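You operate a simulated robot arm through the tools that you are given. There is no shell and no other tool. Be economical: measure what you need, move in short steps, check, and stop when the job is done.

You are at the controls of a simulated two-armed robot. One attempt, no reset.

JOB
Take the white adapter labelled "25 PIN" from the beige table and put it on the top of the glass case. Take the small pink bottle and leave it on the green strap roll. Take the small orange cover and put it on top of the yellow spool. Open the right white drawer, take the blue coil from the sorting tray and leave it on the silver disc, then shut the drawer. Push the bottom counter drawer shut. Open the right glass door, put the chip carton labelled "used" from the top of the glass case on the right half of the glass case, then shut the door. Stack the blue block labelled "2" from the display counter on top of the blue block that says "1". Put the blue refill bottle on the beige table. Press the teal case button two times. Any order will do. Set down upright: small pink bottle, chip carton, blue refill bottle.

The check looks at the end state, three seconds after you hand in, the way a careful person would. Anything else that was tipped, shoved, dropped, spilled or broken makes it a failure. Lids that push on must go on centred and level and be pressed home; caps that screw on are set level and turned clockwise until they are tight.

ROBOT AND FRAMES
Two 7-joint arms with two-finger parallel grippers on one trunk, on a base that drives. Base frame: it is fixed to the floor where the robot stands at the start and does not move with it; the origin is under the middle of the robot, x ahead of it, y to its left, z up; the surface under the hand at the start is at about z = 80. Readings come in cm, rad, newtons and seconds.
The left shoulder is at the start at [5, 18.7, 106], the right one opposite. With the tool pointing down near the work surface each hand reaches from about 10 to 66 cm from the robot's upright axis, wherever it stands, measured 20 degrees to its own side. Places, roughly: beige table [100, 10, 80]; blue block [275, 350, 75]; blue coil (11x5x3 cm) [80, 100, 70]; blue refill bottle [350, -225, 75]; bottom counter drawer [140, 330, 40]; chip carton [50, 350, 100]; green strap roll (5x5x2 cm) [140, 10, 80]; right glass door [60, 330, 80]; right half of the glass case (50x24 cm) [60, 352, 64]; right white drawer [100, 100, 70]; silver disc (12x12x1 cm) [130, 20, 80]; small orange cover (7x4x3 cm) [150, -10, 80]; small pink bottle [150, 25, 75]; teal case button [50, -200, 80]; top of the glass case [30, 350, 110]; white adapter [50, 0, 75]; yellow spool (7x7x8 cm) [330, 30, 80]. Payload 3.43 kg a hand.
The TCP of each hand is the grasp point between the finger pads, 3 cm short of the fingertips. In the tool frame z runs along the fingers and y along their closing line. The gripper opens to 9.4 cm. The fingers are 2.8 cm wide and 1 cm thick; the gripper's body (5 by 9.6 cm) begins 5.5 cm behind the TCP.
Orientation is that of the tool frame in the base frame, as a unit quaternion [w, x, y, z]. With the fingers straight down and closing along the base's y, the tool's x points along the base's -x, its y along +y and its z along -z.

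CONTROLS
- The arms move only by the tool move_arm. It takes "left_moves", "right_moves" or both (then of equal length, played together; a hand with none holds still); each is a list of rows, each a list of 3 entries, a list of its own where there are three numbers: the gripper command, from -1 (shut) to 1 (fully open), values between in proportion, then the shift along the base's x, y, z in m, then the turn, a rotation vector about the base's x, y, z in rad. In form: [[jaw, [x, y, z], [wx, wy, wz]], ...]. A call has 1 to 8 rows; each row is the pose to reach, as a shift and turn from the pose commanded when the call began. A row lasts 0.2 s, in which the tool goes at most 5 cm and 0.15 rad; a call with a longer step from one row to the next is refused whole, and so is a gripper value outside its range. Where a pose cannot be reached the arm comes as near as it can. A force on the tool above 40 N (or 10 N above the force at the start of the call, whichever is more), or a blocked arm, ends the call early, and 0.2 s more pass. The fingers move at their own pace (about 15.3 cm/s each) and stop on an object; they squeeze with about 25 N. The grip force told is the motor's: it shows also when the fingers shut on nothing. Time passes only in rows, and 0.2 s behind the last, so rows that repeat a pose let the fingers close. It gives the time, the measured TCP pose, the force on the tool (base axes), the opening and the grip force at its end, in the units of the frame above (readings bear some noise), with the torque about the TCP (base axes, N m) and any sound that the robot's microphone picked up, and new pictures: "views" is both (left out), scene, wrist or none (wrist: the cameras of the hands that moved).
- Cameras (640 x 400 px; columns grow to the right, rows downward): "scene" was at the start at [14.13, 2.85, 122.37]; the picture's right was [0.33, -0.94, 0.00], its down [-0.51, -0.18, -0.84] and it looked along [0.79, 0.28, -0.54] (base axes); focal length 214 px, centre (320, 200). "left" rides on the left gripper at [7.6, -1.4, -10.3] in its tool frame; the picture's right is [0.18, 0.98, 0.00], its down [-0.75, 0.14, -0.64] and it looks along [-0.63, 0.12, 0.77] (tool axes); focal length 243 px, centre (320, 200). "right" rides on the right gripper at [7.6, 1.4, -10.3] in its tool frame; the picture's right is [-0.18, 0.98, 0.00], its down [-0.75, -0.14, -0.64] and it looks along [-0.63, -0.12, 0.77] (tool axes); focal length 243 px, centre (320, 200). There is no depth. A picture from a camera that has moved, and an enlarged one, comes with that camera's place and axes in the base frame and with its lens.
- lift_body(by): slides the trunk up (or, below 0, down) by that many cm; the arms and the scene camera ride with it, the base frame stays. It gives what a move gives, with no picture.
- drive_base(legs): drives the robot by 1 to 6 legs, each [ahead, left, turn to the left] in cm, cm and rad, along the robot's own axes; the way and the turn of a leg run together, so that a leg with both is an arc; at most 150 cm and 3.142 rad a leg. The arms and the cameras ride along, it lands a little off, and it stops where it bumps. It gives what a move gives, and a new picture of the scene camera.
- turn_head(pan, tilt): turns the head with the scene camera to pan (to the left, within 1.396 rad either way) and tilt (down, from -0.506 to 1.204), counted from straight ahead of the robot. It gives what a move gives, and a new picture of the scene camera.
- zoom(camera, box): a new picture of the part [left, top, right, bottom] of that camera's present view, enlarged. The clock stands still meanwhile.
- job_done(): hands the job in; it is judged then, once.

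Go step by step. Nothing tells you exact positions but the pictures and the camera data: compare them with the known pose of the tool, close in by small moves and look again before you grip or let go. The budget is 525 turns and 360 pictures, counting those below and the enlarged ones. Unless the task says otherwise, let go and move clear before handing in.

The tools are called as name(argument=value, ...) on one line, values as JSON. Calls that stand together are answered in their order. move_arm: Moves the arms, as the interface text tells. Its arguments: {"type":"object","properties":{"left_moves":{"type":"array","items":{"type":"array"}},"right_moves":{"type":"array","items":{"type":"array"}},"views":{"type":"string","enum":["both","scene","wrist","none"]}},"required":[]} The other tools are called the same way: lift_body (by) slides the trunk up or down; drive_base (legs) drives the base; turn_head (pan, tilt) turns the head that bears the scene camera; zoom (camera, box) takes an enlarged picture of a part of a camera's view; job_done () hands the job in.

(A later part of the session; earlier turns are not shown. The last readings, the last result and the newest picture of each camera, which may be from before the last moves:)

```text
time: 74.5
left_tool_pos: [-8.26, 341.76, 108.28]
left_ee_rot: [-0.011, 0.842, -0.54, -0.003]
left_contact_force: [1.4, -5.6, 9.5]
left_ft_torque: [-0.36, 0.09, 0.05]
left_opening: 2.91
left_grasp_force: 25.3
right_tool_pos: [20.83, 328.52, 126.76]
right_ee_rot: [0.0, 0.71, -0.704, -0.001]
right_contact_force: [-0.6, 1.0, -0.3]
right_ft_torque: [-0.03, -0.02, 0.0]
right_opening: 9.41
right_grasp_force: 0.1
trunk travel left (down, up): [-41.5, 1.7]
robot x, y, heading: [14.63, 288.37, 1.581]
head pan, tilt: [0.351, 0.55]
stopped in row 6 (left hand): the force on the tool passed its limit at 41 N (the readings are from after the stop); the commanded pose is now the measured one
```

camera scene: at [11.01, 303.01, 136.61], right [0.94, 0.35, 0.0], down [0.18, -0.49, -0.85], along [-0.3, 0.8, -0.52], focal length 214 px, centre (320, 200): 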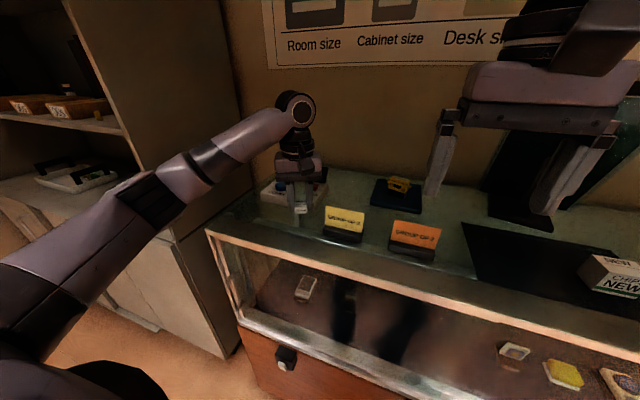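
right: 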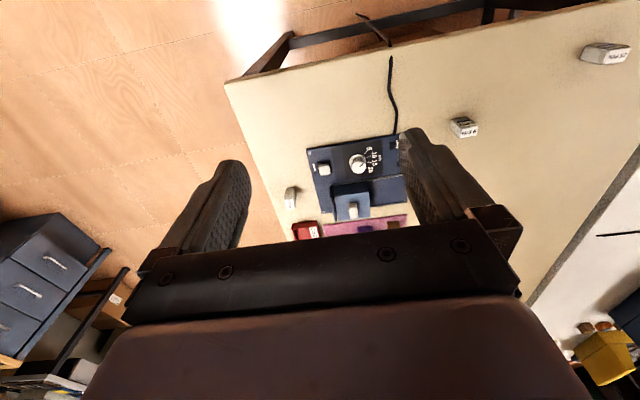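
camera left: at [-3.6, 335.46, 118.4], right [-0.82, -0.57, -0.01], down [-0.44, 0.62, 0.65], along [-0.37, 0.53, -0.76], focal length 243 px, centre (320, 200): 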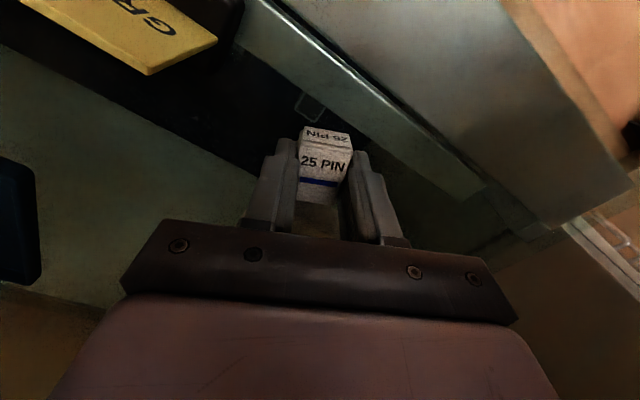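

The torque says the contact is at the near lower edge, perhaps on the raised front rim. I'll lift, shift 2 cm further back and try again.

move_arm(left_moves=[[-1, [0, 0, 0.01], [0, 0, 0]], [-1, [0, 0.02, 0.01], [0, 0, 0]], [-1, [0, 0.02, 0.0], [0, 0, 0]], [-1, [0, 0.02, -0.005], [0, 0, 0]], [-1, [0, 0.02, -0.01], [0, 0, 0]], [-1, [0, 0.02, -0.015], [0, 0, 0]], [-1, [0, 0.02, -0.02], [0, 0, 0]]], views="wrist")

```text
time: 75.1
left_tool_pos: [-8.5, 342.44, 108.91]
left_ee_rot: [0.006, 0.839, -0.545, 0.003]
left_contact_force: [-1.6, -21.9, 5.4]
left_ft_torque: [-0.09, -0.07, -0.15]
left_opening: 2.9
left_grasp_force: 24.1
right_tool_pos: [20.75, 328.58, 126.7]
right_ee_rot: [0.001, 0.711, -0.703, 0.0]
right_contact_force: [0.0, 0.9, 0.2]
right_ft_torque: [-0.02, 0.0, 0.0]
right_opening: 9.39
right_grasp_force: 0.1
trunk travel left (down, up): [-41.5, 1.7]
robot x, y, heading: [14.02, 289.34, 1.585]
head pan, tilt: [0.351, 0.55]
stopped in row 2 (left hand): the force on the tool passed its limit at 59 N (the readings are from after the stop); the commanded pose is now the measured one
camera left: at [-3.87, 336.1, 119.23], right [-0.82, -0.57, 0.01], down [-0.43, 0.64, 0.64], along [-0.37, 0.52, -0.77], focal length 243 px, centre (320, 200)
```

left: 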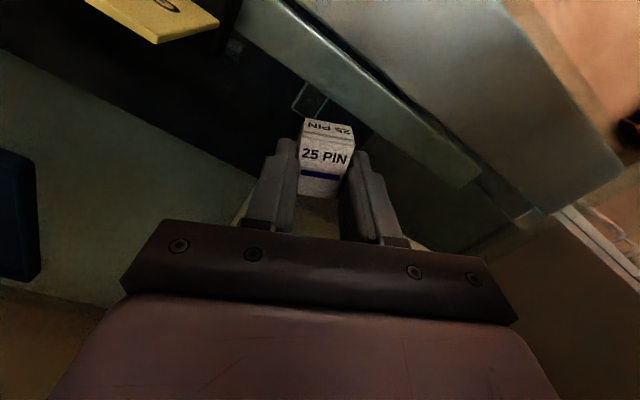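

The hand touched the counter box behind. I'll lift clear straight away and check that the box has not moved.

move_arm(left_moves=[[-1, [0, -0.01, 0.0], [0, 0, 0]], [-1, [0, -0.01, 0.03], [0, 0, 0]], [-1, [0, -0.02, 0.07], [0, 0, 0]], [-1, [-0.04, -0.04, 0.09], [0, 0, 0]], [-1, [-0.08, -0.06, 0.1], [0, 0, 0]], [-1, [-0.12, -0.08, 0.1], [0, 0, 0]]], views="both")

zoom(camera="scene", box=[220, 130, 380, 250])

```text
time: 76.5
left_tool_pos: [-20.56, 334.71, 118.81]
left_ee_rot: [0.002, 0.839, -0.543, 0.002]
left_contact_force: [1.0, -0.5, -0.8]
left_ft_torque: [0.02, -0.01, -0.02]
left_opening: 2.9
left_grasp_force: 25.0
right_tool_pos: [20.69, 328.47, 126.8]
right_ee_rot: [-0.001, 0.71, -0.704, 0.0]
right_contact_force: [-0.5, -0.4, -0.4]
right_ft_torque: [0.03, 0.0, -0.01]
right_opening: 9.41
right_grasp_force: 0.1
trunk travel left (down, up): [-41.5, 1.7]
robot x, y, heading: [14.19, 289.04, 1.582]
head pan, tilt: [0.351, 0.55]
camera scene: at [10.84, 302.88, 136.61], right [0.94, 0.35, 0.0], down [0.19, -0.49, -0.85], along [-0.3, 0.8, -0.52], focal length 214 px, centre (320, 200)
camera left: at [-16.02, 328.42, 128.99], right [-0.82, -0.57, 0.0], down [-0.44, 0.63, 0.64], along [-0.37, 0.52, -0.77], focal length 243 px, centre (320, 200)
```

scene: 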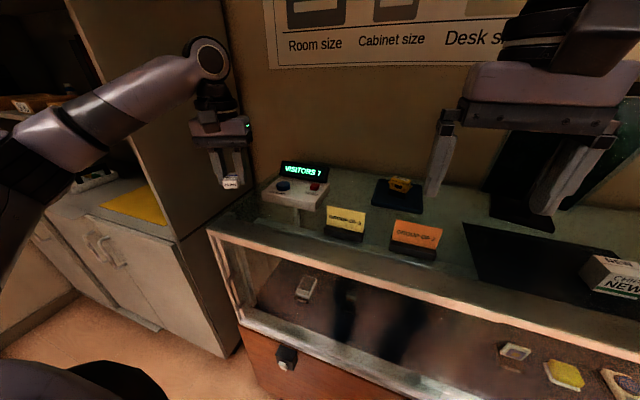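
left: 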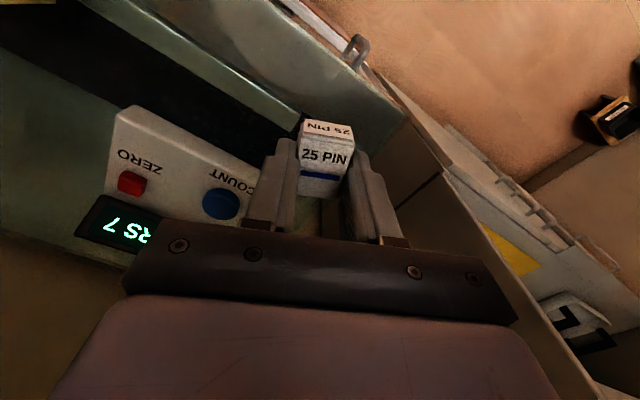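

```text
3.33 times, centred on (300, 190) of scene
camera zoom: at [10.84, 302.88, 136.61], right [0.94, 0.35, 0.0], down [0.19, -0.49, -0.85], along [-0.3, 0.8, -0.52], focal length 715 px, centre (387, 233)
```

zoom: 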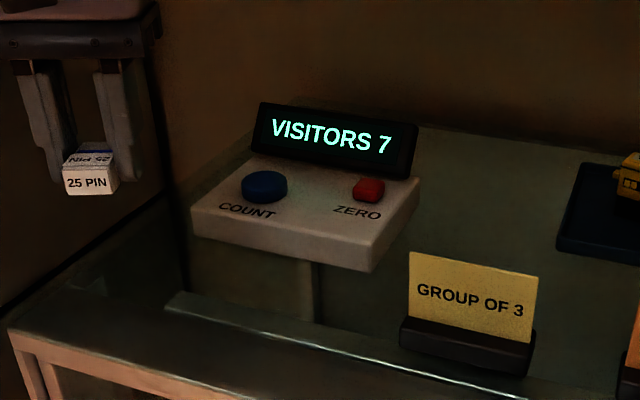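

The box stands unmoved, still reading 7. Surface is z≈105, the box front y≈344.5, so I'll set the adapter down behind the "Group of 3" sign, at about [0, 349].

drive_base(legs=[[4, 0, 0]])

move_arm(left_moves=[[-1, [0.03, 0.0, 0.03], [0, 0, 0]], [-1, [0.07, 0.0, 0.045], [0, 0, 0]], [-1, [0.11, 0.02, 0.045], [0, 0, 0]], [-1, [0.15, 0.04, 0.045], [0, 0, 0]], [-1, [0.18, 0.07, 0.04], [0, 0, 0]], [-1, [0.205, 0.1, 0.03], [0, 0, 0]], [-1, [0.205, 0.1, 0.01], [0, 0, 0]], [-1, [0.205, 0.1, 0.0], [0, 0, 0]]], views="both")

```text
time: 77.3
left_tool_pos: [-20.46, 338.98, 118.6]
left_ee_rot: [0.005, 0.839, -0.543, 0.002]
left_contact_force: [-0.2, 0.2, -1.1]
left_ft_torque: [-0.02, -0.02, -0.01]
left_opening: 2.9
left_grasp_force: 24.8
right_tool_pos: [20.79, 332.6, 126.68]
right_ee_rot: [0.001, 0.71, -0.704, 0.001]
right_contact_force: [0.4, 0.4, 0.1]
right_ft_torque: [-0.02, -0.03, 0.02]
right_opening: 9.39
right_grasp_force: 0.1
trunk travel left (down, up): [-41.5, 1.7]
robot x, y, heading: [14.2, 292.65, 1.58]
head pan, tilt: [0.351, 0.55]
camera scene: at [10.9, 307.02, 136.59], right [0.94, 0.35, 0.0], down [0.18, -0.49, -0.85], along [-0.3, 0.8, -0.52], focal length 214 px, centre (320, 200)
```

scene: 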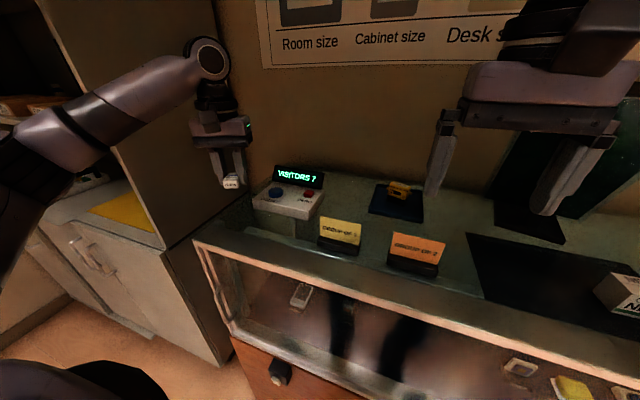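

```text
time: 79.2
left_tool_pos: [0.24, 348.8, 118.73]
left_ee_rot: [0.004, 0.84, -0.543, 0.001]
left_contact_force: [0.1, -0.8, -0.3]
left_ft_torque: [0.04, 0.0, -0.02]
left_opening: 2.9
left_grasp_force: 24.4
right_tool_pos: [20.72, 332.52, 126.75]
right_ee_rot: [0.001, 0.71, -0.704, 0.0]
right_contact_force: [-0.6, -0.5, 0.9]
right_ft_torque: [0.0, 0.0, 0.02]
right_opening: 9.37
right_grasp_force: 0.0
trunk travel left (down, up): [-41.5, 1.7]
robot x, y, heading: [14.27, 292.71, 1.58]
head pan, tilt: [0.351, 0.55]
camera scene: at [10.95, 306.9, 136.61], right [0.94, 0.35, 0.0], down [0.18, -0.49, -0.85], along [-0.3, 0.8, -0.52], focal length 214 px, centre (320, 200)
camera left: at [4.68, 342.43, 128.95], right [-0.82, -0.57, 0.01], down [-0.44, 0.64, 0.64], along [-0.37, 0.52, -0.77], focal length 243 px, centre (320, 200)
```

scene: 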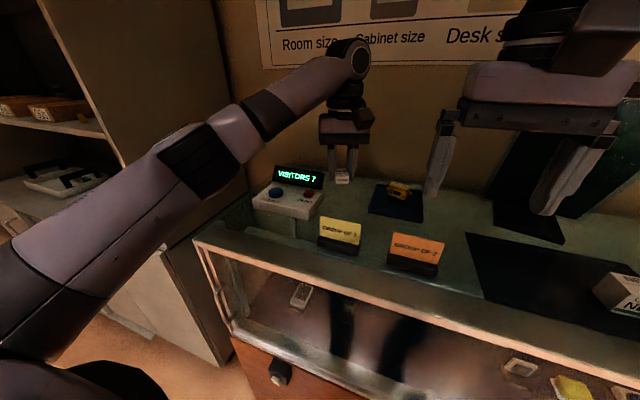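
left: 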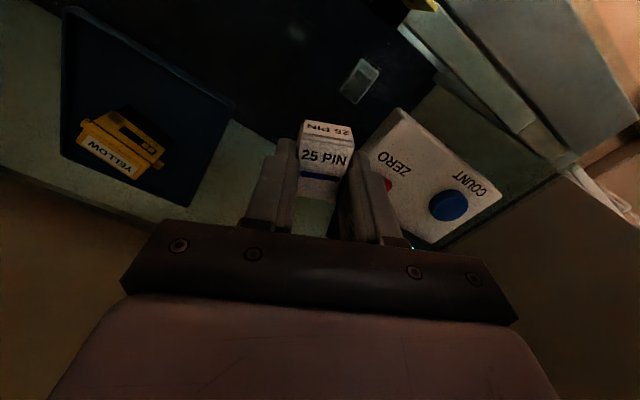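

The gap between the blue tray and the counter box is visible; the middle of it is about 1.7 cm to the +x. I'll shift there and lower to contact.

move_arm(left_moves=[[-1, [0.016, 0, -0.03], [0, 0, 0]], [-1, [0.016, 0, -0.06], [0, 0, 0]], [-1, [0.016, 0, -0.085], [0, 0, 0]], [-1, [0.016, 0, -0.093], [0, 0, 0]], [-1, [0.016, 0, -0.098], [0, 0, 0]], [-1, [0.016, 0, -0.103], [0, 0, 0]]], views="wrist")

```text
time: 80.5
left_tool_pos: [1.69, 348.94, 108.33]
left_ee_rot: [0.004, 0.84, -0.543, 0.001]
left_contact_force: [-0.4, 0.0, -1.1]
left_ft_torque: [0.02, 0.02, -0.01]
left_opening: 2.89
left_grasp_force: 24.9
right_tool_pos: [20.72, 332.56, 126.81]
right_ee_rot: [-0.001, 0.71, -0.704, 0.0]
right_contact_force: [-0.5, 0.6, 0.1]
right_ft_torque: [-0.02, -0.04, -0.01]
right_opening: 9.39
right_grasp_force: 0.1
trunk travel left (down, up): [-41.5, 1.7]
robot x, y, heading: [14.17, 292.8, 1.587]
head pan, tilt: [0.351, 0.55]
camera left: at [6.15, 342.52, 118.65], right [-0.82, -0.57, 0.01], down [-0.44, 0.63, 0.64], along [-0.37, 0.52, -0.77], focal length 243 px, centre (320, 200)
```

left: 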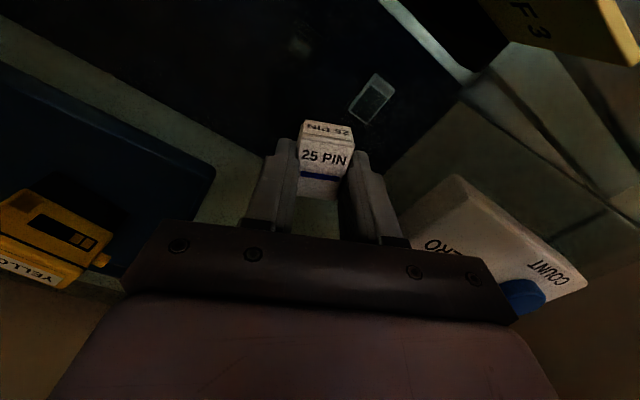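

No contact yet; continue lowering slowly.

move_arm(left_moves=[[-1, [0, 0, -0.005], [0, 0, 0]], [-1, [0, 0, -0.01], [0, 0, 0]], [-1, [0, 0, -0.014], [0, 0, 0]], [-1, [0, 0, -0.018], [0, 0, 0]], [-1, [0, 0, -0.022], [0, 0, 0]], [-1, [0, 0, -0.026], [0, 0, 0]], [-1, [0, 0, -0.03], [0, 0, 0]]], views="wrist")

```text
time: 81.3
left_tool_pos: [1.66, 348.8, 108.35]
left_ee_rot: [-0.005, 0.84, -0.543, -0.002]
left_contact_force: [-2.3, -6.5, 10.6]
left_ft_torque: [-0.43, 0.13, -0.02]
left_opening: 2.88
left_grasp_force: 25.5
right_tool_pos: [20.73, 332.47, 126.62]
right_ee_rot: [0.0, 0.711, -0.703, 0.0]
right_contact_force: [0.4, 1.1, -0.2]
right_ft_torque: [0.0, 0.01, 0.0]
right_opening: 9.42
right_grasp_force: 0.0
trunk travel left (down, up): [-41.5, 1.7]
robot x, y, heading: [14.61, 292.9, 1.583]
head pan, tilt: [0.351, 0.55]
stopped in row 3 (left hand): the force on the tool passed its limit at 44 N (the readings are from after the stop); the commanded pose is now the measured one
camera left: at [6.15, 342.34, 118.38], right [-0.82, -0.57, -0.01], down [-0.44, 0.62, 0.65], along [-0.37, 0.53, -0.76], focal length 243 px, centre (320, 200)
```

left: 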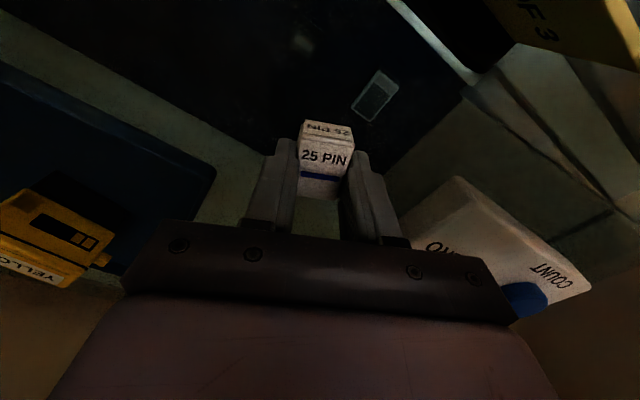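

Same contact height again, so this is the glass surface and the adapter rests on it. I'll open the fingers a little and rise.

move_arm(left_moves=[[-0.2, [0, 0, 0], [0, 0, 0]], [0.0, [0, 0, 0], [0, 0, 0]], [0.0, [0, 0, 0.01], [0, 0, 0]], [0.0, [0, 0, 0.05], [0, 0, 0]], [0.0, [0, 0, 0.1], [0, 0, 0]], [0.0, [0, 0, 0.14], [0, 0, 0]], [0.0, [-0.03, -0.04, 0.14], [0, 0, 0]], [0.0, [-0.06, -0.08, 0.14], [0, 0, 0]]], views="both")

zoom(camera="scene", box=[250, 140, 450, 280])

```text
time: 83.1
left_tool_pos: [-4.25, 340.94, 121.97]
left_ee_rot: [-0.003, 0.84, -0.543, -0.002]
left_contact_force: [0.1, 0.0, -0.5]
left_ft_torque: [0.02, 0.01, 0.0]
left_opening: 4.68
left_grasp_force: 0.2
right_tool_pos: [20.56, 332.41, 126.64]
right_ee_rot: [0.0, 0.711, -0.704, 0.0]
right_contact_force: [0.3, -0.5, -0.4]
right_ft_torque: [0.01, -0.03, 0.01]
right_opening: 9.4
right_grasp_force: 0.0
trunk travel left (down, up): [-41.5, 1.7]
robot x, y, heading: [14.3, 292.6, 1.575]
head pan, tilt: [0.351, 0.55]
camera scene: at [10.87, 306.81, 136.62], right [0.94, 0.35, 0.0], down [0.18, -0.49, -0.85], along [-0.3, 0.8, -0.52], focal length 214 px, centre (320, 200)
camera left: at [0.21, 334.39, 132.16], right [-0.82, -0.57, -0.01], down [-0.44, 0.62, 0.65], along [-0.37, 0.53, -0.76], focal length 243 px, centre (320, 200)
```

scene: 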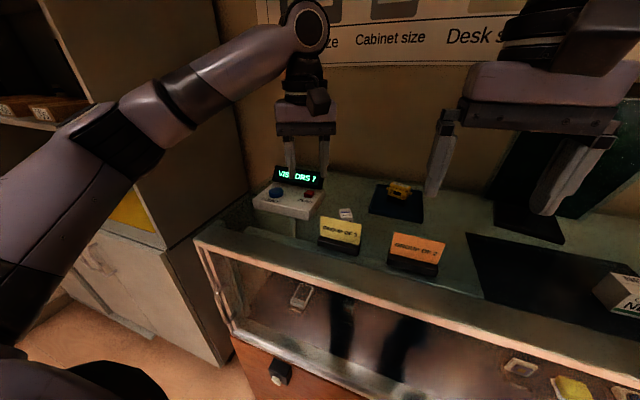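
left: 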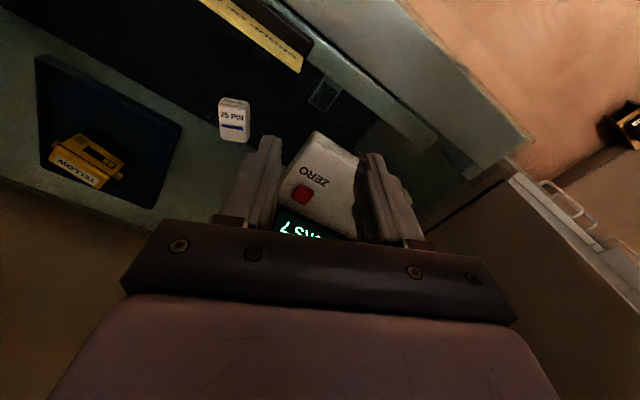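

```text
2.86 times, centred on (350, 210) of scene
camera zoom: at [10.87, 306.81, 136.62], right [0.94, 0.35, 0.0], down [0.18, -0.49, -0.85], along [-0.3, 0.8, -0.52], focal length 613 px, centre (234, 171)
```

zoom: 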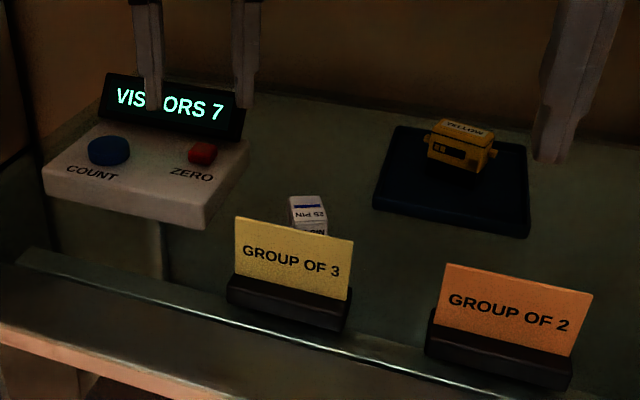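

The adapter lies on the glass, everything else in place. Next the right door: I'll back off, move to the right and look at the door, lock and carton.

drive_base(legs=[[-30, 0, 0], [0, -45, 0]])

turn_head(pan=0.0, tilt=0.65)

```text
time: 89.2
left_tool_pos: [41.07, 311.43, 121.94]
left_ee_rot: [-0.003, 0.841, -0.54, -0.002]
left_contact_force: [-0.5, -0.1, 0.5]
left_ft_torque: [0.01, -0.03, -0.02]
left_opening: 4.7
left_grasp_force: 0.1
right_tool_pos: [66.06, 303.16, 126.58]
right_ee_rot: [0.0, 0.712, -0.702, 0.0]
right_contact_force: [-0.6, 0.5, -0.8]
right_ft_torque: [0.01, 0.0, -0.04]
right_opening: 9.41
right_grasp_force: 0.1
trunk travel left (down, up): [-41.5, 1.7]
robot x, y, heading: [59.66, 263.25, 1.586]
head pan, tilt: [0.351, 0.55]
camera scene: at [56.39, 277.32, 136.61], right [0.93, 0.36, 0.0], down [0.19, -0.49, -0.85], along [-0.31, 0.8, -0.52], focal length 214 px, centre (320, 200)
```

scene: 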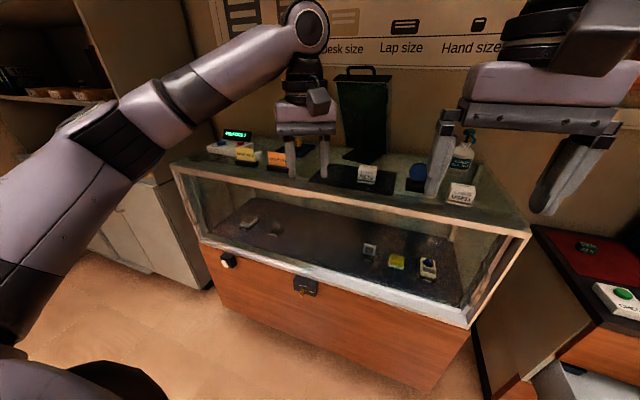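

```text
time: 90.0
left_tool_pos: [41.08, 311.35, 121.99]
left_ee_rot: [-0.003, 0.841, -0.54, -0.002]
left_contact_force: [-0.5, 0.3, 1.4]
left_ft_torque: [0.0, -0.01, 0.02]
left_opening: 4.69
left_grasp_force: 0.0
right_tool_pos: [66.0, 302.99, 126.81]
right_ee_rot: [0.0, 0.713, -0.702, 0.0]
right_contact_force: [0.3, -0.3, -1.0]
right_ft_torque: [-0.05, 0.02, -0.02]
right_opening: 9.4
right_grasp_force: 0.0
trunk travel left (down, up): [-41.5, 1.7]
robot x, y, heading: [59.66, 263.51, 1.591]
head pan, tilt: [0.0, 0.649]
camera scene: at [59.45, 277.61, 135.73], right [1.0, 0.02, 0.0], down [0.01, -0.6, -0.8], along [-0.01, 0.8, -0.6], focal length 214 px, centre (320, 200)
```

scene: 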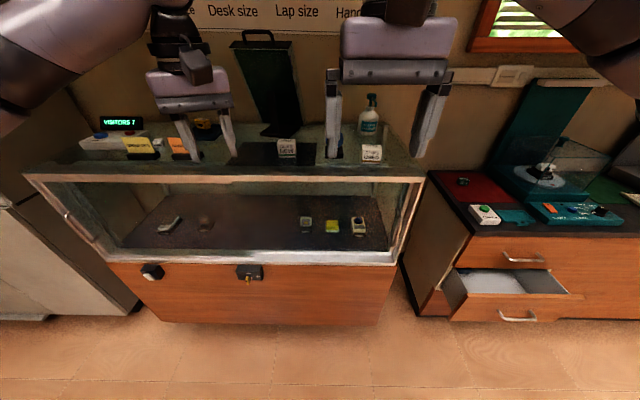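

zoom(camera="scene", box=[200, 160, 320, 290])

zoom(camera="scene", box=[320, 130, 450, 270])

```text
3.08 times, centred on (260, 225) of scene
camera zoom: at [59.45, 277.61, 135.73], right [1.0, 0.02, 0.0], down [0.01, -0.6, -0.8], along [-0.01, 0.8, -0.6], focal length 660 px, centre (505, 123)
```

zoom: 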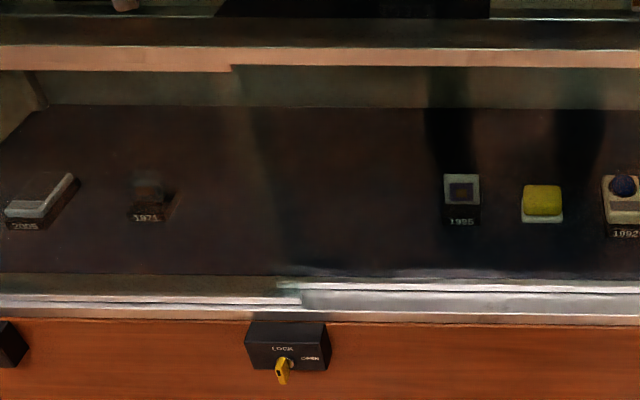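

```text
2.86 times, centred on (385, 200) of scene
camera zoom: at [59.45, 277.61, 135.73], right [1.0, 0.02, 0.0], down [0.01, -0.6, -0.8], along [-0.01, 0.8, -0.6], focal length 613 px, centre (134, 200)
```

zoom: 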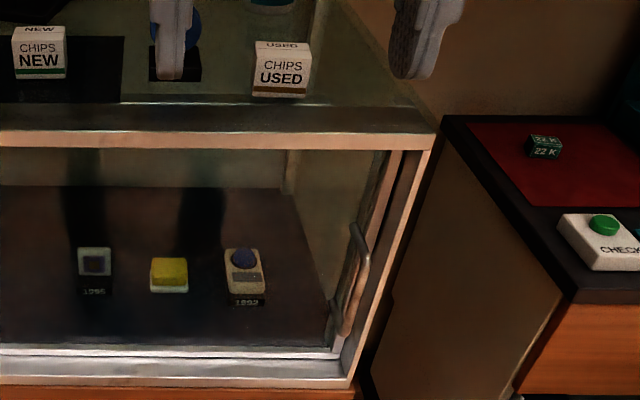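

The door slides; its vertical handle bar is at about [84, 327, 86], and there is a key lock in the middle below. I'll pull the left arm back, tilt the right hand forward, and come closer to the handle.

move_arm(left_moves=[[0, [-0.04, -0.03, 0], [0, 0, 0]], [0, [-0.07, -0.06, 0], [0, 0, 0]], [0, [-0.07, -0.1, 0], [0, 0, 0]], [0, [-0.07, -0.14, 0], [0, 0, 0]], [0, [-0.07, -0.16, 0], [0, 0, 0]], [0, [-0.07, -0.16, 0], [0, 0, 0]], [0, [-0.07, -0.16, 0], [0, 0, 0]], [0, [-0.07, -0.16, 0], [0, 0, 0]]], right_moves=[[1, [0.02, 0.0, -0.02], [0.14, 0, 0]], [1, [0.04, 0, -0.04], [0.28, 0, 0]], [1, [0.06, 0, -0.06], [0.42, 0, 0]], [1, [0.08, 0, -0.1], [0.56, 0, 0]], [1, [0.1, 0, -0.14], [0.7, 0, 0]], [1, [0.12, 0, -0.18], [0.84, 0, 0]], [1, [0.14, 0, -0.22], [0.98, 0, 0]], [1, [0.16, 0, -0.26], [1.05, 0, 0]]], views="none")

turn_head(pan=-0.35, tilt=0.7)

```text
time: 91.8
left_tool_pos: [33.92, 295.3, 121.99]
left_ee_rot: [-0.004, 0.842, -0.54, -0.001]
left_contact_force: [-0.4, 0.2, 0.2]
left_ft_torque: [-0.01, 0.0, -0.01]
left_opening: 4.71
left_grasp_force: 0.0
right_tool_pos: [79.75, 305.02, 103.17]
right_ee_rot: [-0.34, 0.626, -0.616, -0.336]
right_contact_force: [-0.3, -0.7, -0.4]
right_ft_torque: [0.03, 0.01, -0.03]
right_opening: 9.37
right_grasp_force: 0.1
right hand out of reach, approached as far as the arm can: row 6, 7, 8
trunk travel left (down, up): [-41.5, 1.7]
robot x, y, heading: [59.78, 263.15, 1.583]
head pan, tilt: [0.0, 0.649]
```

```text
time: 92.7
left_tool_pos: [34.01, 295.24, 121.87]
left_ee_rot: [-0.004, 0.841, -0.54, -0.002]
left_contact_force: [0.3, -0.6, -0.6]
left_ft_torque: [0.02, 0.02, 0.0]
left_opening: 4.69
left_grasp_force: 0.0
right_tool_pos: [79.94, 304.99, 103.39]
right_ee_rot: [-0.341, 0.626, -0.617, -0.334]
right_contact_force: [-0.2, 0.8, -0.1]
right_ft_torque: [0.0, 0.04, -0.03]
right_opening: 9.4
right_grasp_force: 0.1
trunk travel left (down, up): [-41.5, 1.7]
robot x, y, heading: [59.7, 263.32, 1.588]
head pan, tilt: [-0.351, 0.7]
camera scene: at [62.37, 276.96, 135.29], right [0.94, -0.33, 0.0], down [-0.21, -0.61, -0.77], along [0.25, 0.72, -0.64], focal length 214 px, centre (320, 200)
```

scene: 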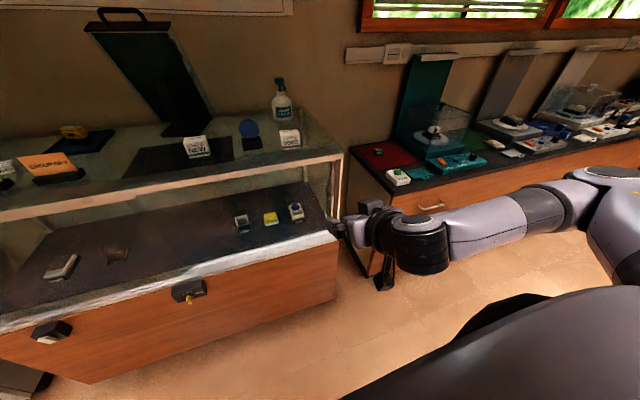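

The arm was cramped; I'll lower the trunk instead, which brings the hand down to handle height, and look with the wrist camera.

lift_body(by=-16)

move_arm(right_moves=[[1, [0.0, 0.03, 0.0], [0, 0, 0]], [1, [0.0, 0.06, 0.0], [0, 0, 0]]], views="both")

```text
time: 94.5
left_tool_pos: [34.0, 295.36, 105.97]
left_ee_rot: [-0.004, 0.841, -0.54, -0.002]
left_contact_force: [-0.5, 0.0, 0.1]
left_ft_torque: [-0.02, -0.03, -0.01]
left_opening: 4.7
left_grasp_force: 0.1
right_tool_pos: [79.94, 305.01, 87.26]
right_ee_rot: [-0.341, 0.625, -0.617, -0.335]
right_contact_force: [-0.2, 0.7, -0.8]
right_ft_torque: [0.0, -0.01, 0.0]
right_opening: 9.41
right_grasp_force: 0.1
trunk travel left (down, up): [-25.5, 17.7]
robot x, y, heading: [59.9, 263.32, 1.583]
head pan, tilt: [-0.351, 0.7]
```

```text
time: 95.1
left_tool_pos: [34.11, 295.33, 106.06]
left_ee_rot: [-0.003, 0.841, -0.54, -0.001]
left_contact_force: [-0.2, 0.0, -0.5]
left_ft_torque: [-0.01, 0.0, 0.03]
left_opening: 4.7
left_grasp_force: 0.0
right_tool_pos: [79.93, 310.97, 87.35]
right_ee_rot: [-0.341, 0.626, -0.616, -0.335]
right_contact_force: [-0.4, -0.2, 0.4]
right_ft_torque: [0.02, -0.01, 0.02]
right_opening: 9.39
right_grasp_force: 0.0
trunk travel left (down, up): [-25.5, 17.7]
robot x, y, heading: [59.83, 262.88, 1.588]
head pan, tilt: [-0.351, 0.7]
camera scene: at [62.38, 276.97, 119.29], right [0.94, -0.33, 0.0], down [-0.21, -0.61, -0.76], along [0.25, 0.72, -0.64], focal length 214 px, centre (320, 200)
camera right: at [78.71, 298.28, 86.62], right [-0.99, 0.09, 0.14], down [0.13, -0.13, 0.98], along [0.11, 0.99, 0.11], focal length 243 px, centre (320, 200)
```

scene: 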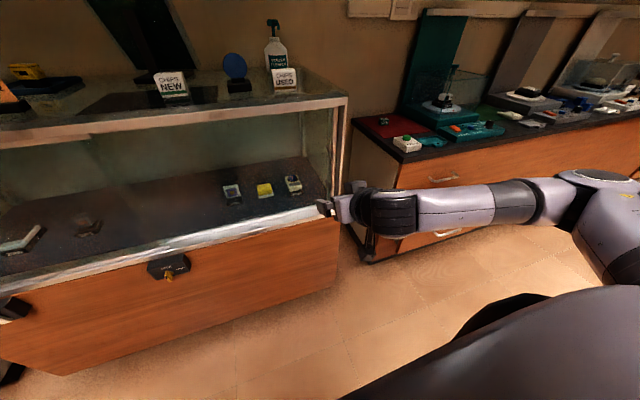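
right: 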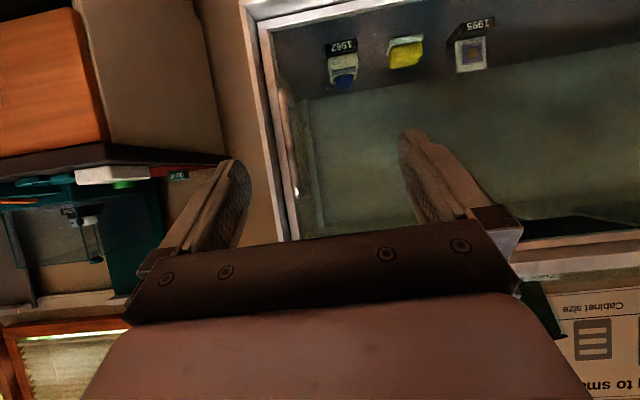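

The handle bar shows clearly: x≈84.2, z 77–88, y≈327. I'll line up in front of it.

move_arm(right_moves=[[1, [0.03, 0.02, -0.02], [0, 0, 0]], [1, [0.043, 0.05, -0.04], [0, 0, 0]], [1, [0.043, 0.08, -0.04], [0, 0, 0]], [1, [0.043, 0.1, -0.04], [0, 0, 0]], [1, [0.043, 0.1, -0.04], [0, 0, 0]]], views="both")

```text
time: 96.3
left_tool_pos: [34.0, 295.3, 106.02]
left_ee_rot: [-0.003, 0.842, -0.539, -0.002]
left_contact_force: [0.0, -0.4, 0.2]
left_ft_torque: [0.04, 0.03, -0.01]
left_opening: 4.68
left_grasp_force: 0.3
right_tool_pos: [84.1, 321.07, 83.28]
right_ee_rot: [-0.341, 0.626, -0.616, -0.336]
right_contact_force: [-0.5, -0.8, 0.0]
right_ft_torque: [0.01, -0.01, 0.03]
right_opening: 9.39
right_grasp_force: 0.1
trunk travel left (down, up): [-25.5, 17.7]
robot x, y, heading: [59.85, 263.04, 1.586]
head pan, tilt: [-0.351, 0.7]
camera scene: at [62.39, 276.95, 119.29], right [0.94, -0.33, 0.0], down [-0.21, -0.61, -0.76], along [0.25, 0.72, -0.64], focal length 214 px, centre (320, 200)
camera right: at [82.89, 308.31, 82.52], right [-0.99, 0.09, 0.14], down [0.13, -0.13, 0.98], along [0.11, 0.99, 0.12], focal length 243 px, centre (320, 200)
```

scene: 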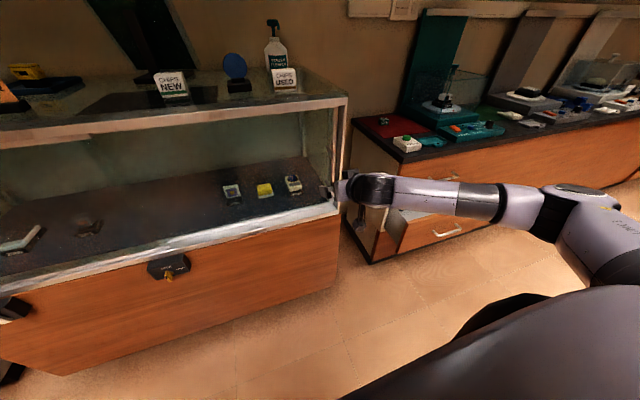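
right: 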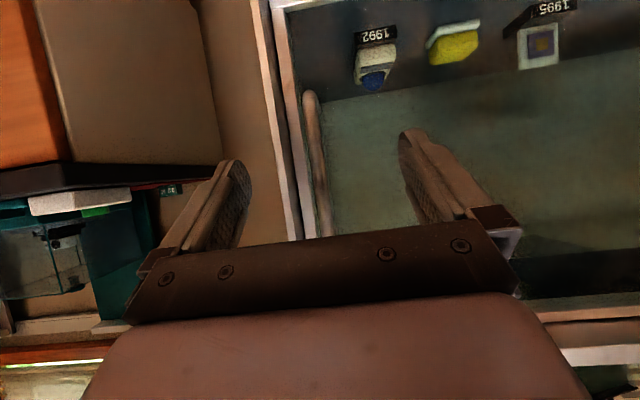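

The bar is centred between the fingers. I'll advance 5 cm and close.

move_arm(right_moves=[[1, [0.004, 0.02, 0], [0, 0, 0]], [1, [0.004, 0.04, 0], [0, 0, 0]], [1, [0.004, 0.05, 0], [0, 0, 0]], [-1, [0.004, 0.05, 0], [0, 0, 0]], [-1, [0.004, 0.05, 0], [0, 0, 0]], [-1, [0.004, 0.05, 0], [0, 0, 0]], [-1, [0.004, 0.05, 0], [0, 0, 0]]], views="wrist")

```text
time: 97.9
left_tool_pos: [34.03, 295.41, 106.0]
left_ee_rot: [-0.003, 0.841, -0.541, -0.002]
left_contact_force: [0.0, 0.3, -0.7]
left_ft_torque: [0.02, -0.03, -0.02]
left_opening: 4.69
left_grasp_force: 0.0
right_tool_pos: [84.5, 325.97, 83.21]
right_ee_rot: [-0.34, 0.626, -0.616, -0.336]
right_contact_force: [1.6, 3.6, 1.0]
right_ft_torque: [-0.16, 0.26, -0.01]
right_opening: 1.15
right_grasp_force: 45.2
trunk travel left (down, up): [-25.5, 17.7]
robot x, y, heading: [59.84, 263.08, 1.589]
head pan, tilt: [-0.351, 0.7]
camera right: at [83.27, 313.37, 82.57], right [-0.99, 0.09, 0.14], down [0.13, -0.13, 0.98], along [0.11, 0.99, 0.12], focal length 243 px, centre (320, 200)
```

right: 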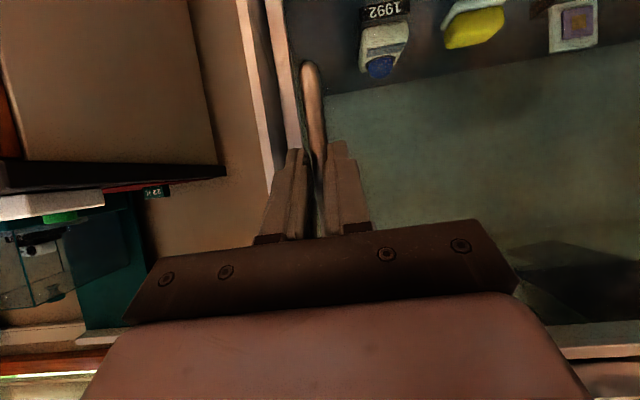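

The handle is gripped (1.15 cm). I'll try sliding it left by a few cm to see whether it is locked.

move_arm(right_moves=[[-1, [-0.01, 0, 0], [0, 0, 0]], [-1, [-0.02, 0, 0], [0, 0, 0]], [-1, [-0.03, 0, 0], [0, 0, 0]], [-1, [-0.04, 0, 0], [0, 0, 0]]], views="none")

```text
time: 98.9
left_tool_pos: [33.99, 295.34, 106.0]
left_ee_rot: [-0.003, 0.842, -0.54, -0.001]
left_contact_force: [0.6, -0.1, 0.0]
left_ft_torque: [-0.02, 0.0, 0.01]
left_opening: 4.7
left_grasp_force: 0.1
right_tool_pos: [80.42, 326.18, 83.17]
right_ee_rot: [-0.34, 0.626, -0.616, -0.336]
right_contact_force: [-0.6, 8.3, 0.3]
right_ft_torque: [-0.63, 0.24, 0.02]
right_opening: 1.17
right_grasp_force: 44.7
trunk travel left (down, up): [-25.5, 17.7]
robot x, y, heading: [59.58, 262.88, 1.585]
head pan, tilt: [-0.351, 0.7]
```

The door slides freely. I'll continue sliding it open.

move_arm(right_moves=[[-1, [-0.04, 0.002, 0], [0, 0, 0]], [-1, [-0.08, 0.002, 0], [0, 0, 0]], [-1, [-0.12, 0.002, 0], [0, 0, 0]], [-1, [-0.16, 0.002, 0], [0, 0, 0]], [-1, [-0.2, 0.002, 0], [0, 0, 0]], [-1, [-0.24, 0.002, 0], [0, 0, 0]], [-1, [-0.28, 0.002, 0], [0, 0, 0]], [-1, [-0.32, 0.002, 0], [0, 0, 0]]], views="scene")

```text
time: 100.7
left_tool_pos: [33.86, 295.3, 106.01]
left_ee_rot: [-0.003, 0.842, -0.54, -0.001]
left_contact_force: [-0.1, 0.0, -0.2]
left_ft_torque: [0.01, 0.0, -0.02]
left_opening: 4.67
left_grasp_force: 0.0
right_tool_pos: [48.1, 326.11, 83.27]
right_ee_rot: [-0.34, 0.627, -0.614, -0.337]
right_contact_force: [-1.2, -0.5, -0.8]
right_ft_torque: [0.1, 0.33, 0.24]
right_opening: 1.15
right_grasp_force: 45.5
trunk travel left (down, up): [-25.5, 17.7]
robot x, y, heading: [59.46, 263.42, 1.586]
head pan, tilt: [-0.351, 0.7]
camera scene: at [62.27, 276.97, 119.29], right [0.94, -0.33, 0.0], down [-0.21, -0.61, -0.77], along [0.25, 0.72, -0.64], focal length 214 px, centre (320, 200)
```

scene: 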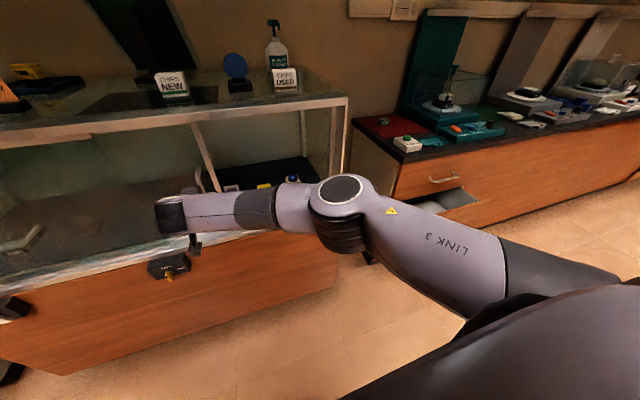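

The door is open by 36 cm; a little more, then I'll release the handle.

move_arm(right_moves=[[-1, [-0.03, 0, 0], [0, 0, 0]], [-1, [-0.06, 0, 0], [0, 0, 0]], [0.3, [-0.06, 0, 0], [0, 0, 0]], [1, [-0.06, 0, 0], [0, 0, 0]], [1, [-0.06, -0.04, 0], [0, 0, 0]], [1, [-0.06, -0.08, 0], [0, 0, 0]], [1, [-0.02, -0.1, 0], [0, 0, 0]], [1, [0.03, -0.1, 0], [0, 0, 0]]], views="wrist")

```text
time: 102.5
left_tool_pos: [33.94, 295.33, 106.05]
left_ee_rot: [-0.003, 0.841, -0.54, -0.002]
left_contact_force: [-0.7, -0.4, 0.1]
left_ft_torque: [-0.02, -0.04, 0.0]
left_opening: 4.69
left_grasp_force: 0.0
right_tool_pos: [51.55, 315.97, 83.32]
right_ee_rot: [-0.34, 0.627, -0.616, -0.335]
right_contact_force: [-0.5, -0.3, 0.5]
right_ft_torque: [-0.03, 0.0, -0.02]
right_opening: 9.41
right_grasp_force: 0.1
right hand out of reach, approached as far as the arm can: row 1, 2, 3, 4, 5, 6
trunk travel left (down, up): [-25.5, 17.7]
robot x, y, heading: [60.05, 263.38, 1.584]
head pan, tilt: [-0.351, 0.7]
camera right: at [50.29, 303.28, 82.68], right [-0.99, 0.09, 0.14], down [0.13, -0.13, 0.98], along [0.11, 0.99, 0.11], focal length 243 px, centre (320, 200)
```

right: 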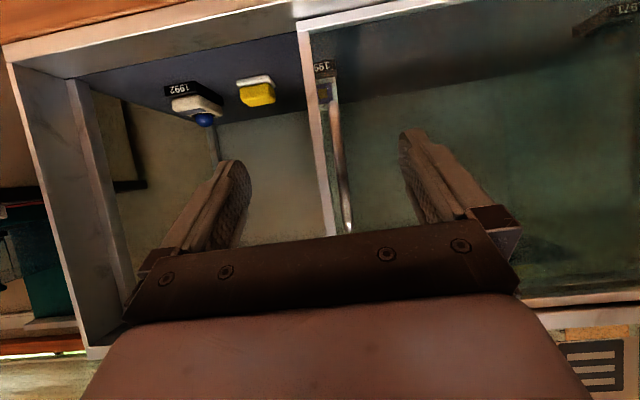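

Released; opening spans x≈53–88. The carton can go on the free floor at about [70.5, 341], in front of the yellow and 1992 pieces. Now I'll raise the trunk and hand to fetch the "used" carton.

move_arm(right_moves=[[1, [0.03, -0.04, 0.0], [0, 0, 0]], [1, [0.06, -0.07, 0.02], [-0.05, 0, 0]], [1, [0.1, -0.08, 0.04], [-0.1, 0, 0]], [1, [0.14, -0.08, 0.06], [-0.15, 0, 0]], [1, [0.18, -0.08, 0.08], [-0.2, 0, 0]], [1, [0.22, -0.08, 0.1], [-0.2, 0, 0]], [1, [0.25, -0.08, 0.12], [-0.2, 0, 0]]], views="none")

lift_body(by=16)

drive_base(legs=[[10, 0, 0]])

zoom(camera="right", box=[0, 0, 640, 400])

```text
time: 104.1
left_tool_pos: [34.04, 295.26, 106.07]
left_ee_rot: [-0.004, 0.841, -0.54, -0.002]
left_contact_force: [0.1, 0.4, 0.7]
left_ft_torque: [0.03, -0.01, -0.01]
left_opening: 4.72
left_grasp_force: 0.1
right_tool_pos: [76.39, 308.28, 95.32]
right_ee_rot: [-0.276, 0.657, -0.646, -0.273]
right_contact_force: [-1.1, -0.2, 0.6]
right_ft_torque: [0.02, 0.01, 0.0]
right_opening: 9.4
right_grasp_force: 0.1
trunk travel left (down, up): [-25.5, 17.7]
robot x, y, heading: [59.92, 263.1, 1.584]
head pan, tilt: [-0.351, 0.7]
```

```text
time: 105.9
left_tool_pos: [33.97, 295.33, 122.07]
left_ee_rot: [-0.004, 0.842, -0.54, -0.002]
left_contact_force: [0.1, 0.4, -0.8]
left_ft_torque: [0.0, 0.0, -0.01]
left_opening: 4.67
left_grasp_force: 0.0
right_tool_pos: [76.32, 308.24, 111.38]
right_ee_rot: [-0.276, 0.657, -0.647, -0.272]
right_contact_force: [0.2, -0.5, -0.5]
right_ft_torque: [0.05, 0.0, 0.0]
right_opening: 9.39
right_grasp_force: 0.0
trunk travel left (down, up): [-41.5, 1.7]
robot x, y, heading: [59.7, 263.12, 1.589]
head pan, tilt: [-0.351, 0.7]
```

```text
time: 107.1
left_tool_pos: [33.81, 305.39, 121.87]
left_ee_rot: [-0.002, 0.842, -0.54, -0.002]
left_contact_force: [0.2, 1.3, -0.6]
left_ft_torque: [0.0, -0.05, -0.03]
left_opening: 4.72
left_grasp_force: 0.2
right_tool_pos: [76.17, 318.36, 111.33]
right_ee_rot: [-0.276, 0.657, -0.647, -0.272]
right_contact_force: [-0.6, -0.2, 0.4]
right_ft_torque: [-0.04, -0.01, -0.07]
right_opening: 9.42
right_grasp_force: 0.1
trunk travel left (down, up): [-41.5, 1.7]
robot x, y, heading: [59.67, 272.97, 1.583]
head pan, tilt: [-0.351, 0.7]
camera scene: at [62.23, 287.02, 135.28], right [0.94, -0.33, 0.0], down [-0.21, -0.61, -0.76], along [0.25, 0.72, -0.64], focal length 214 px, centre (320, 200)
```

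scene: 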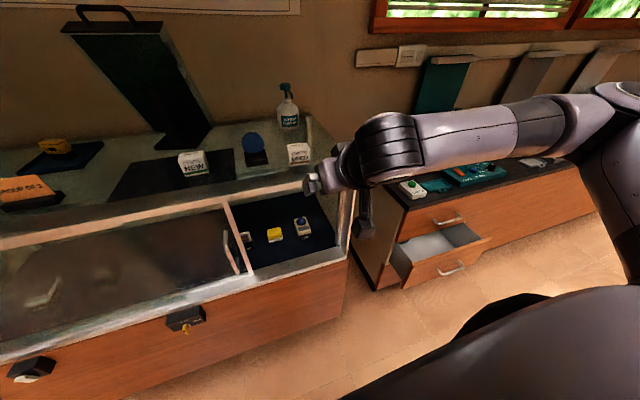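

```text
1.00 times, centred on (320, 200) of right (not enlarged: the box is as wide or as high as the picture)
camera zoom: at [74.85, 305.7, 113.1], right [-0.99, 0.12, 0.12], down [0.13, 0.07, 0.99], along [0.11, 0.99, -0.08], focal length 243 px, centre (320, 200)
```

zoom: 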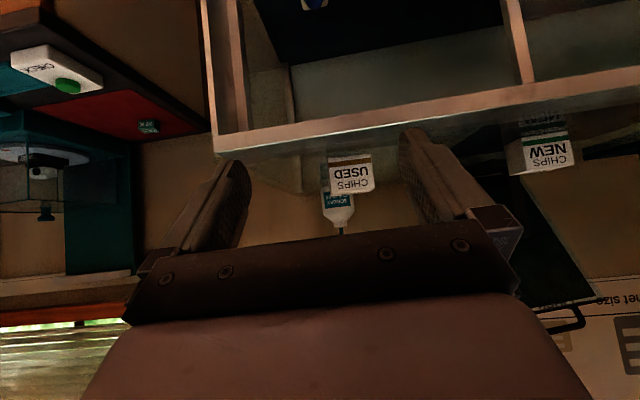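

The carton measures about 6×3×5.3 cm, centred near [74.4, 340, 107.7]. I'll drive 12 cm nearer and bring the fingers around it.

drive_base(legs=[[12, 0, 0]])

move_arm(right_moves=[[1, [-0.01, 0.0, 0.0], [0, 0, 0]], [1, [-0.01, 0.0, 0.0], [0, 0, 0]]], views="wrist")

```text
time: 108.3
left_tool_pos: [33.77, 317.07, 121.95]
left_ee_rot: [-0.003, 0.841, -0.541, -0.001]
left_contact_force: [-0.8, 0.2, -0.5]
left_ft_torque: [-0.04, -0.05, 0.0]
left_opening: 4.7
left_grasp_force: 0.1
right_tool_pos: [76.04, 330.01, 111.33]
right_ee_rot: [-0.276, 0.657, -0.647, -0.271]
right_contact_force: [-0.8, -0.5, -0.5]
right_ft_torque: [0.03, -0.01, 0.01]
right_opening: 9.43
right_grasp_force: 0.0
trunk travel left (down, up): [-41.5, 1.7]
robot x, y, heading: [59.42, 284.7, 1.587]
head pan, tilt: [-0.351, 0.7]
camera scene: at [62.05, 298.73, 135.28], right [0.94, -0.33, 0.0], down [-0.21, -0.61, -0.76], along [0.25, 0.72, -0.64], focal length 214 px, centre (320, 200)
```

scene: 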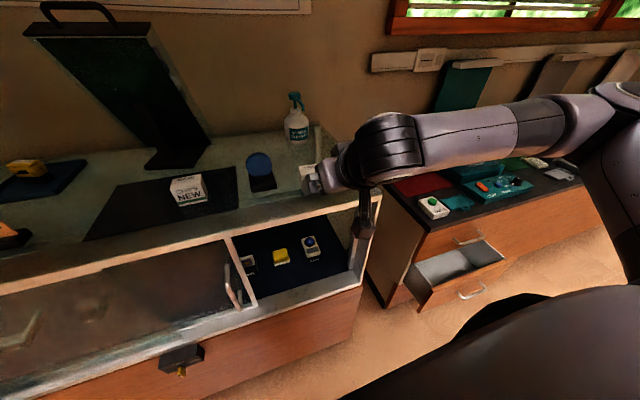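

```text
time: 108.9
left_tool_pos: [33.8, 316.95, 122.03]
left_ee_rot: [-0.003, 0.841, -0.54, -0.002]
left_contact_force: [-0.2, 0.4, -0.6]
left_ft_torque: [0.01, -0.02, -0.01]
left_opening: 4.67
left_grasp_force: 0.1
right_tool_pos: [75.04, 329.9, 111.26]
right_ee_rot: [-0.277, 0.657, -0.647, -0.272]
right_contact_force: [0.0, 0.5, -0.6]
right_ft_torque: [0.0, 0.0, -0.01]
right_opening: 9.38
right_grasp_force: 0.1
trunk travel left (down, up): [-41.5, 1.7]
robot x, y, heading: [59.61, 284.88, 1.586]
head pan, tilt: [-0.351, 0.7]
camera right: at [73.68, 317.27, 113.12], right [-0.99, 0.12, 0.12], down [0.13, 0.07, 0.99], along [0.11, 0.99, -0.08], focal length 243 px, centre (320, 200)
```

right: 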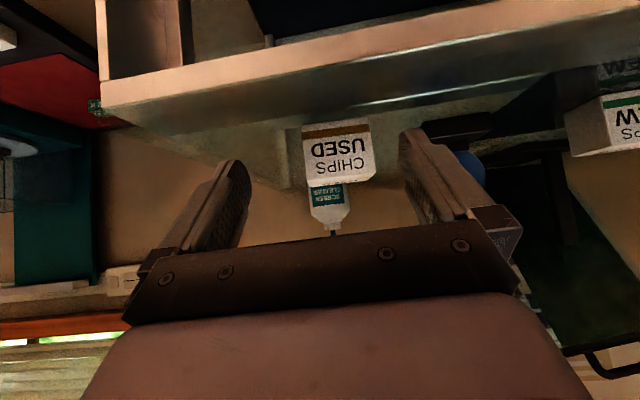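

The carton is centred between the fingers, at about [73.7, 340.5]. I'll advance around it and close.

move_arm(right_moves=[[1, [-0.013, 0.03, 0], [0, 0, 0]], [1, [-0.013, 0.06, -0.005], [0, 0, 0]], [1, [-0.013, 0.085, -0.015], [0, 0, 0]], [1, [-0.013, 0.105, -0.027], [0, 0, 0]], [1, [-0.013, 0.105, -0.027], [0, 0, 0]]], views="wrist")

```text
time: 110.1
left_tool_pos: [33.62, 316.93, 122.01]
left_ee_rot: [-0.004, 0.841, -0.541, -0.002]
left_contact_force: [0.8, 0.3, -0.6]
left_ft_torque: [0.0, 0.01, -0.01]
left_opening: 4.72
left_grasp_force: 0.1
right_tool_pos: [73.78, 340.47, 108.67]
right_ee_rot: [-0.276, 0.657, -0.647, -0.272]
right_contact_force: [0.3, 0.8, 1.2]
right_ft_torque: [0.02, 0.0, -0.03]
right_opening: 9.39
right_grasp_force: 0.0
trunk travel left (down, up): [-41.5, 1.7]
robot x, y, heading: [59.13, 284.91, 1.59]
head pan, tilt: [-0.351, 0.7]
camera right: at [72.4, 327.88, 110.49], right [-0.99, 0.12, 0.12], down [0.13, 0.07, 0.99], along [0.11, 0.99, -0.08], focal length 243 px, centre (320, 200)
```

right: 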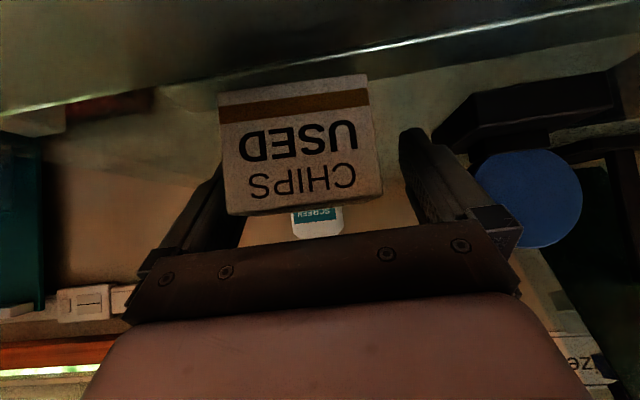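

The fingers straddle the carton, but slightly too deep (front face y≈337). I'll retreat 1.3 cm and close.

move_arm(right_moves=[[1, [0.001, -0.013, -0.002], [0, 0, 0]], [1, [0.001, -0.013, -0.002], [0, 0, 0]], [-1, [0.001, -0.013, -0.002], [0, 0, 0]], [-1, [0.001, -0.013, -0.002], [0, 0, 0]], [-1, [0.001, -0.013, -0.002], [0, 0, 0]]], views="wrist")

```text
time: 111.3
left_tool_pos: [33.64, 316.93, 122.04]
left_ee_rot: [-0.003, 0.841, -0.54, -0.002]
left_contact_force: [-0.3, 0.4, 0.7]
left_ft_torque: [-0.04, 0.0, -0.01]
left_opening: 4.71
left_grasp_force: 0.1
right_tool_pos: [73.8, 339.15, 108.55]
right_ee_rot: [-0.277, 0.656, -0.647, -0.272]
right_contact_force: [-0.9, 0.7, 0.3]
right_ft_torque: [0.0, 0.0, -0.01]
right_opening: 6.0
right_grasp_force: 24.9
trunk travel left (down, up): [-41.5, 1.7]
robot x, y, heading: [59.5, 285.27, 1.584]
head pan, tilt: [-0.351, 0.7]
camera right: at [72.42, 326.53, 110.32], right [-0.99, 0.12, 0.12], down [0.13, 0.07, 0.99], along [0.11, 0.99, -0.08], focal length 243 px, centre (320, 200)
```

right: 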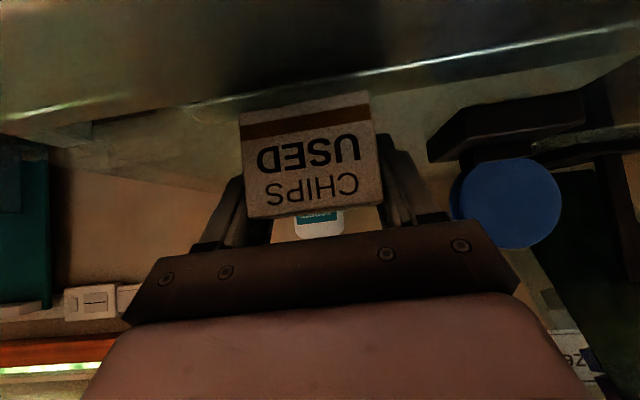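

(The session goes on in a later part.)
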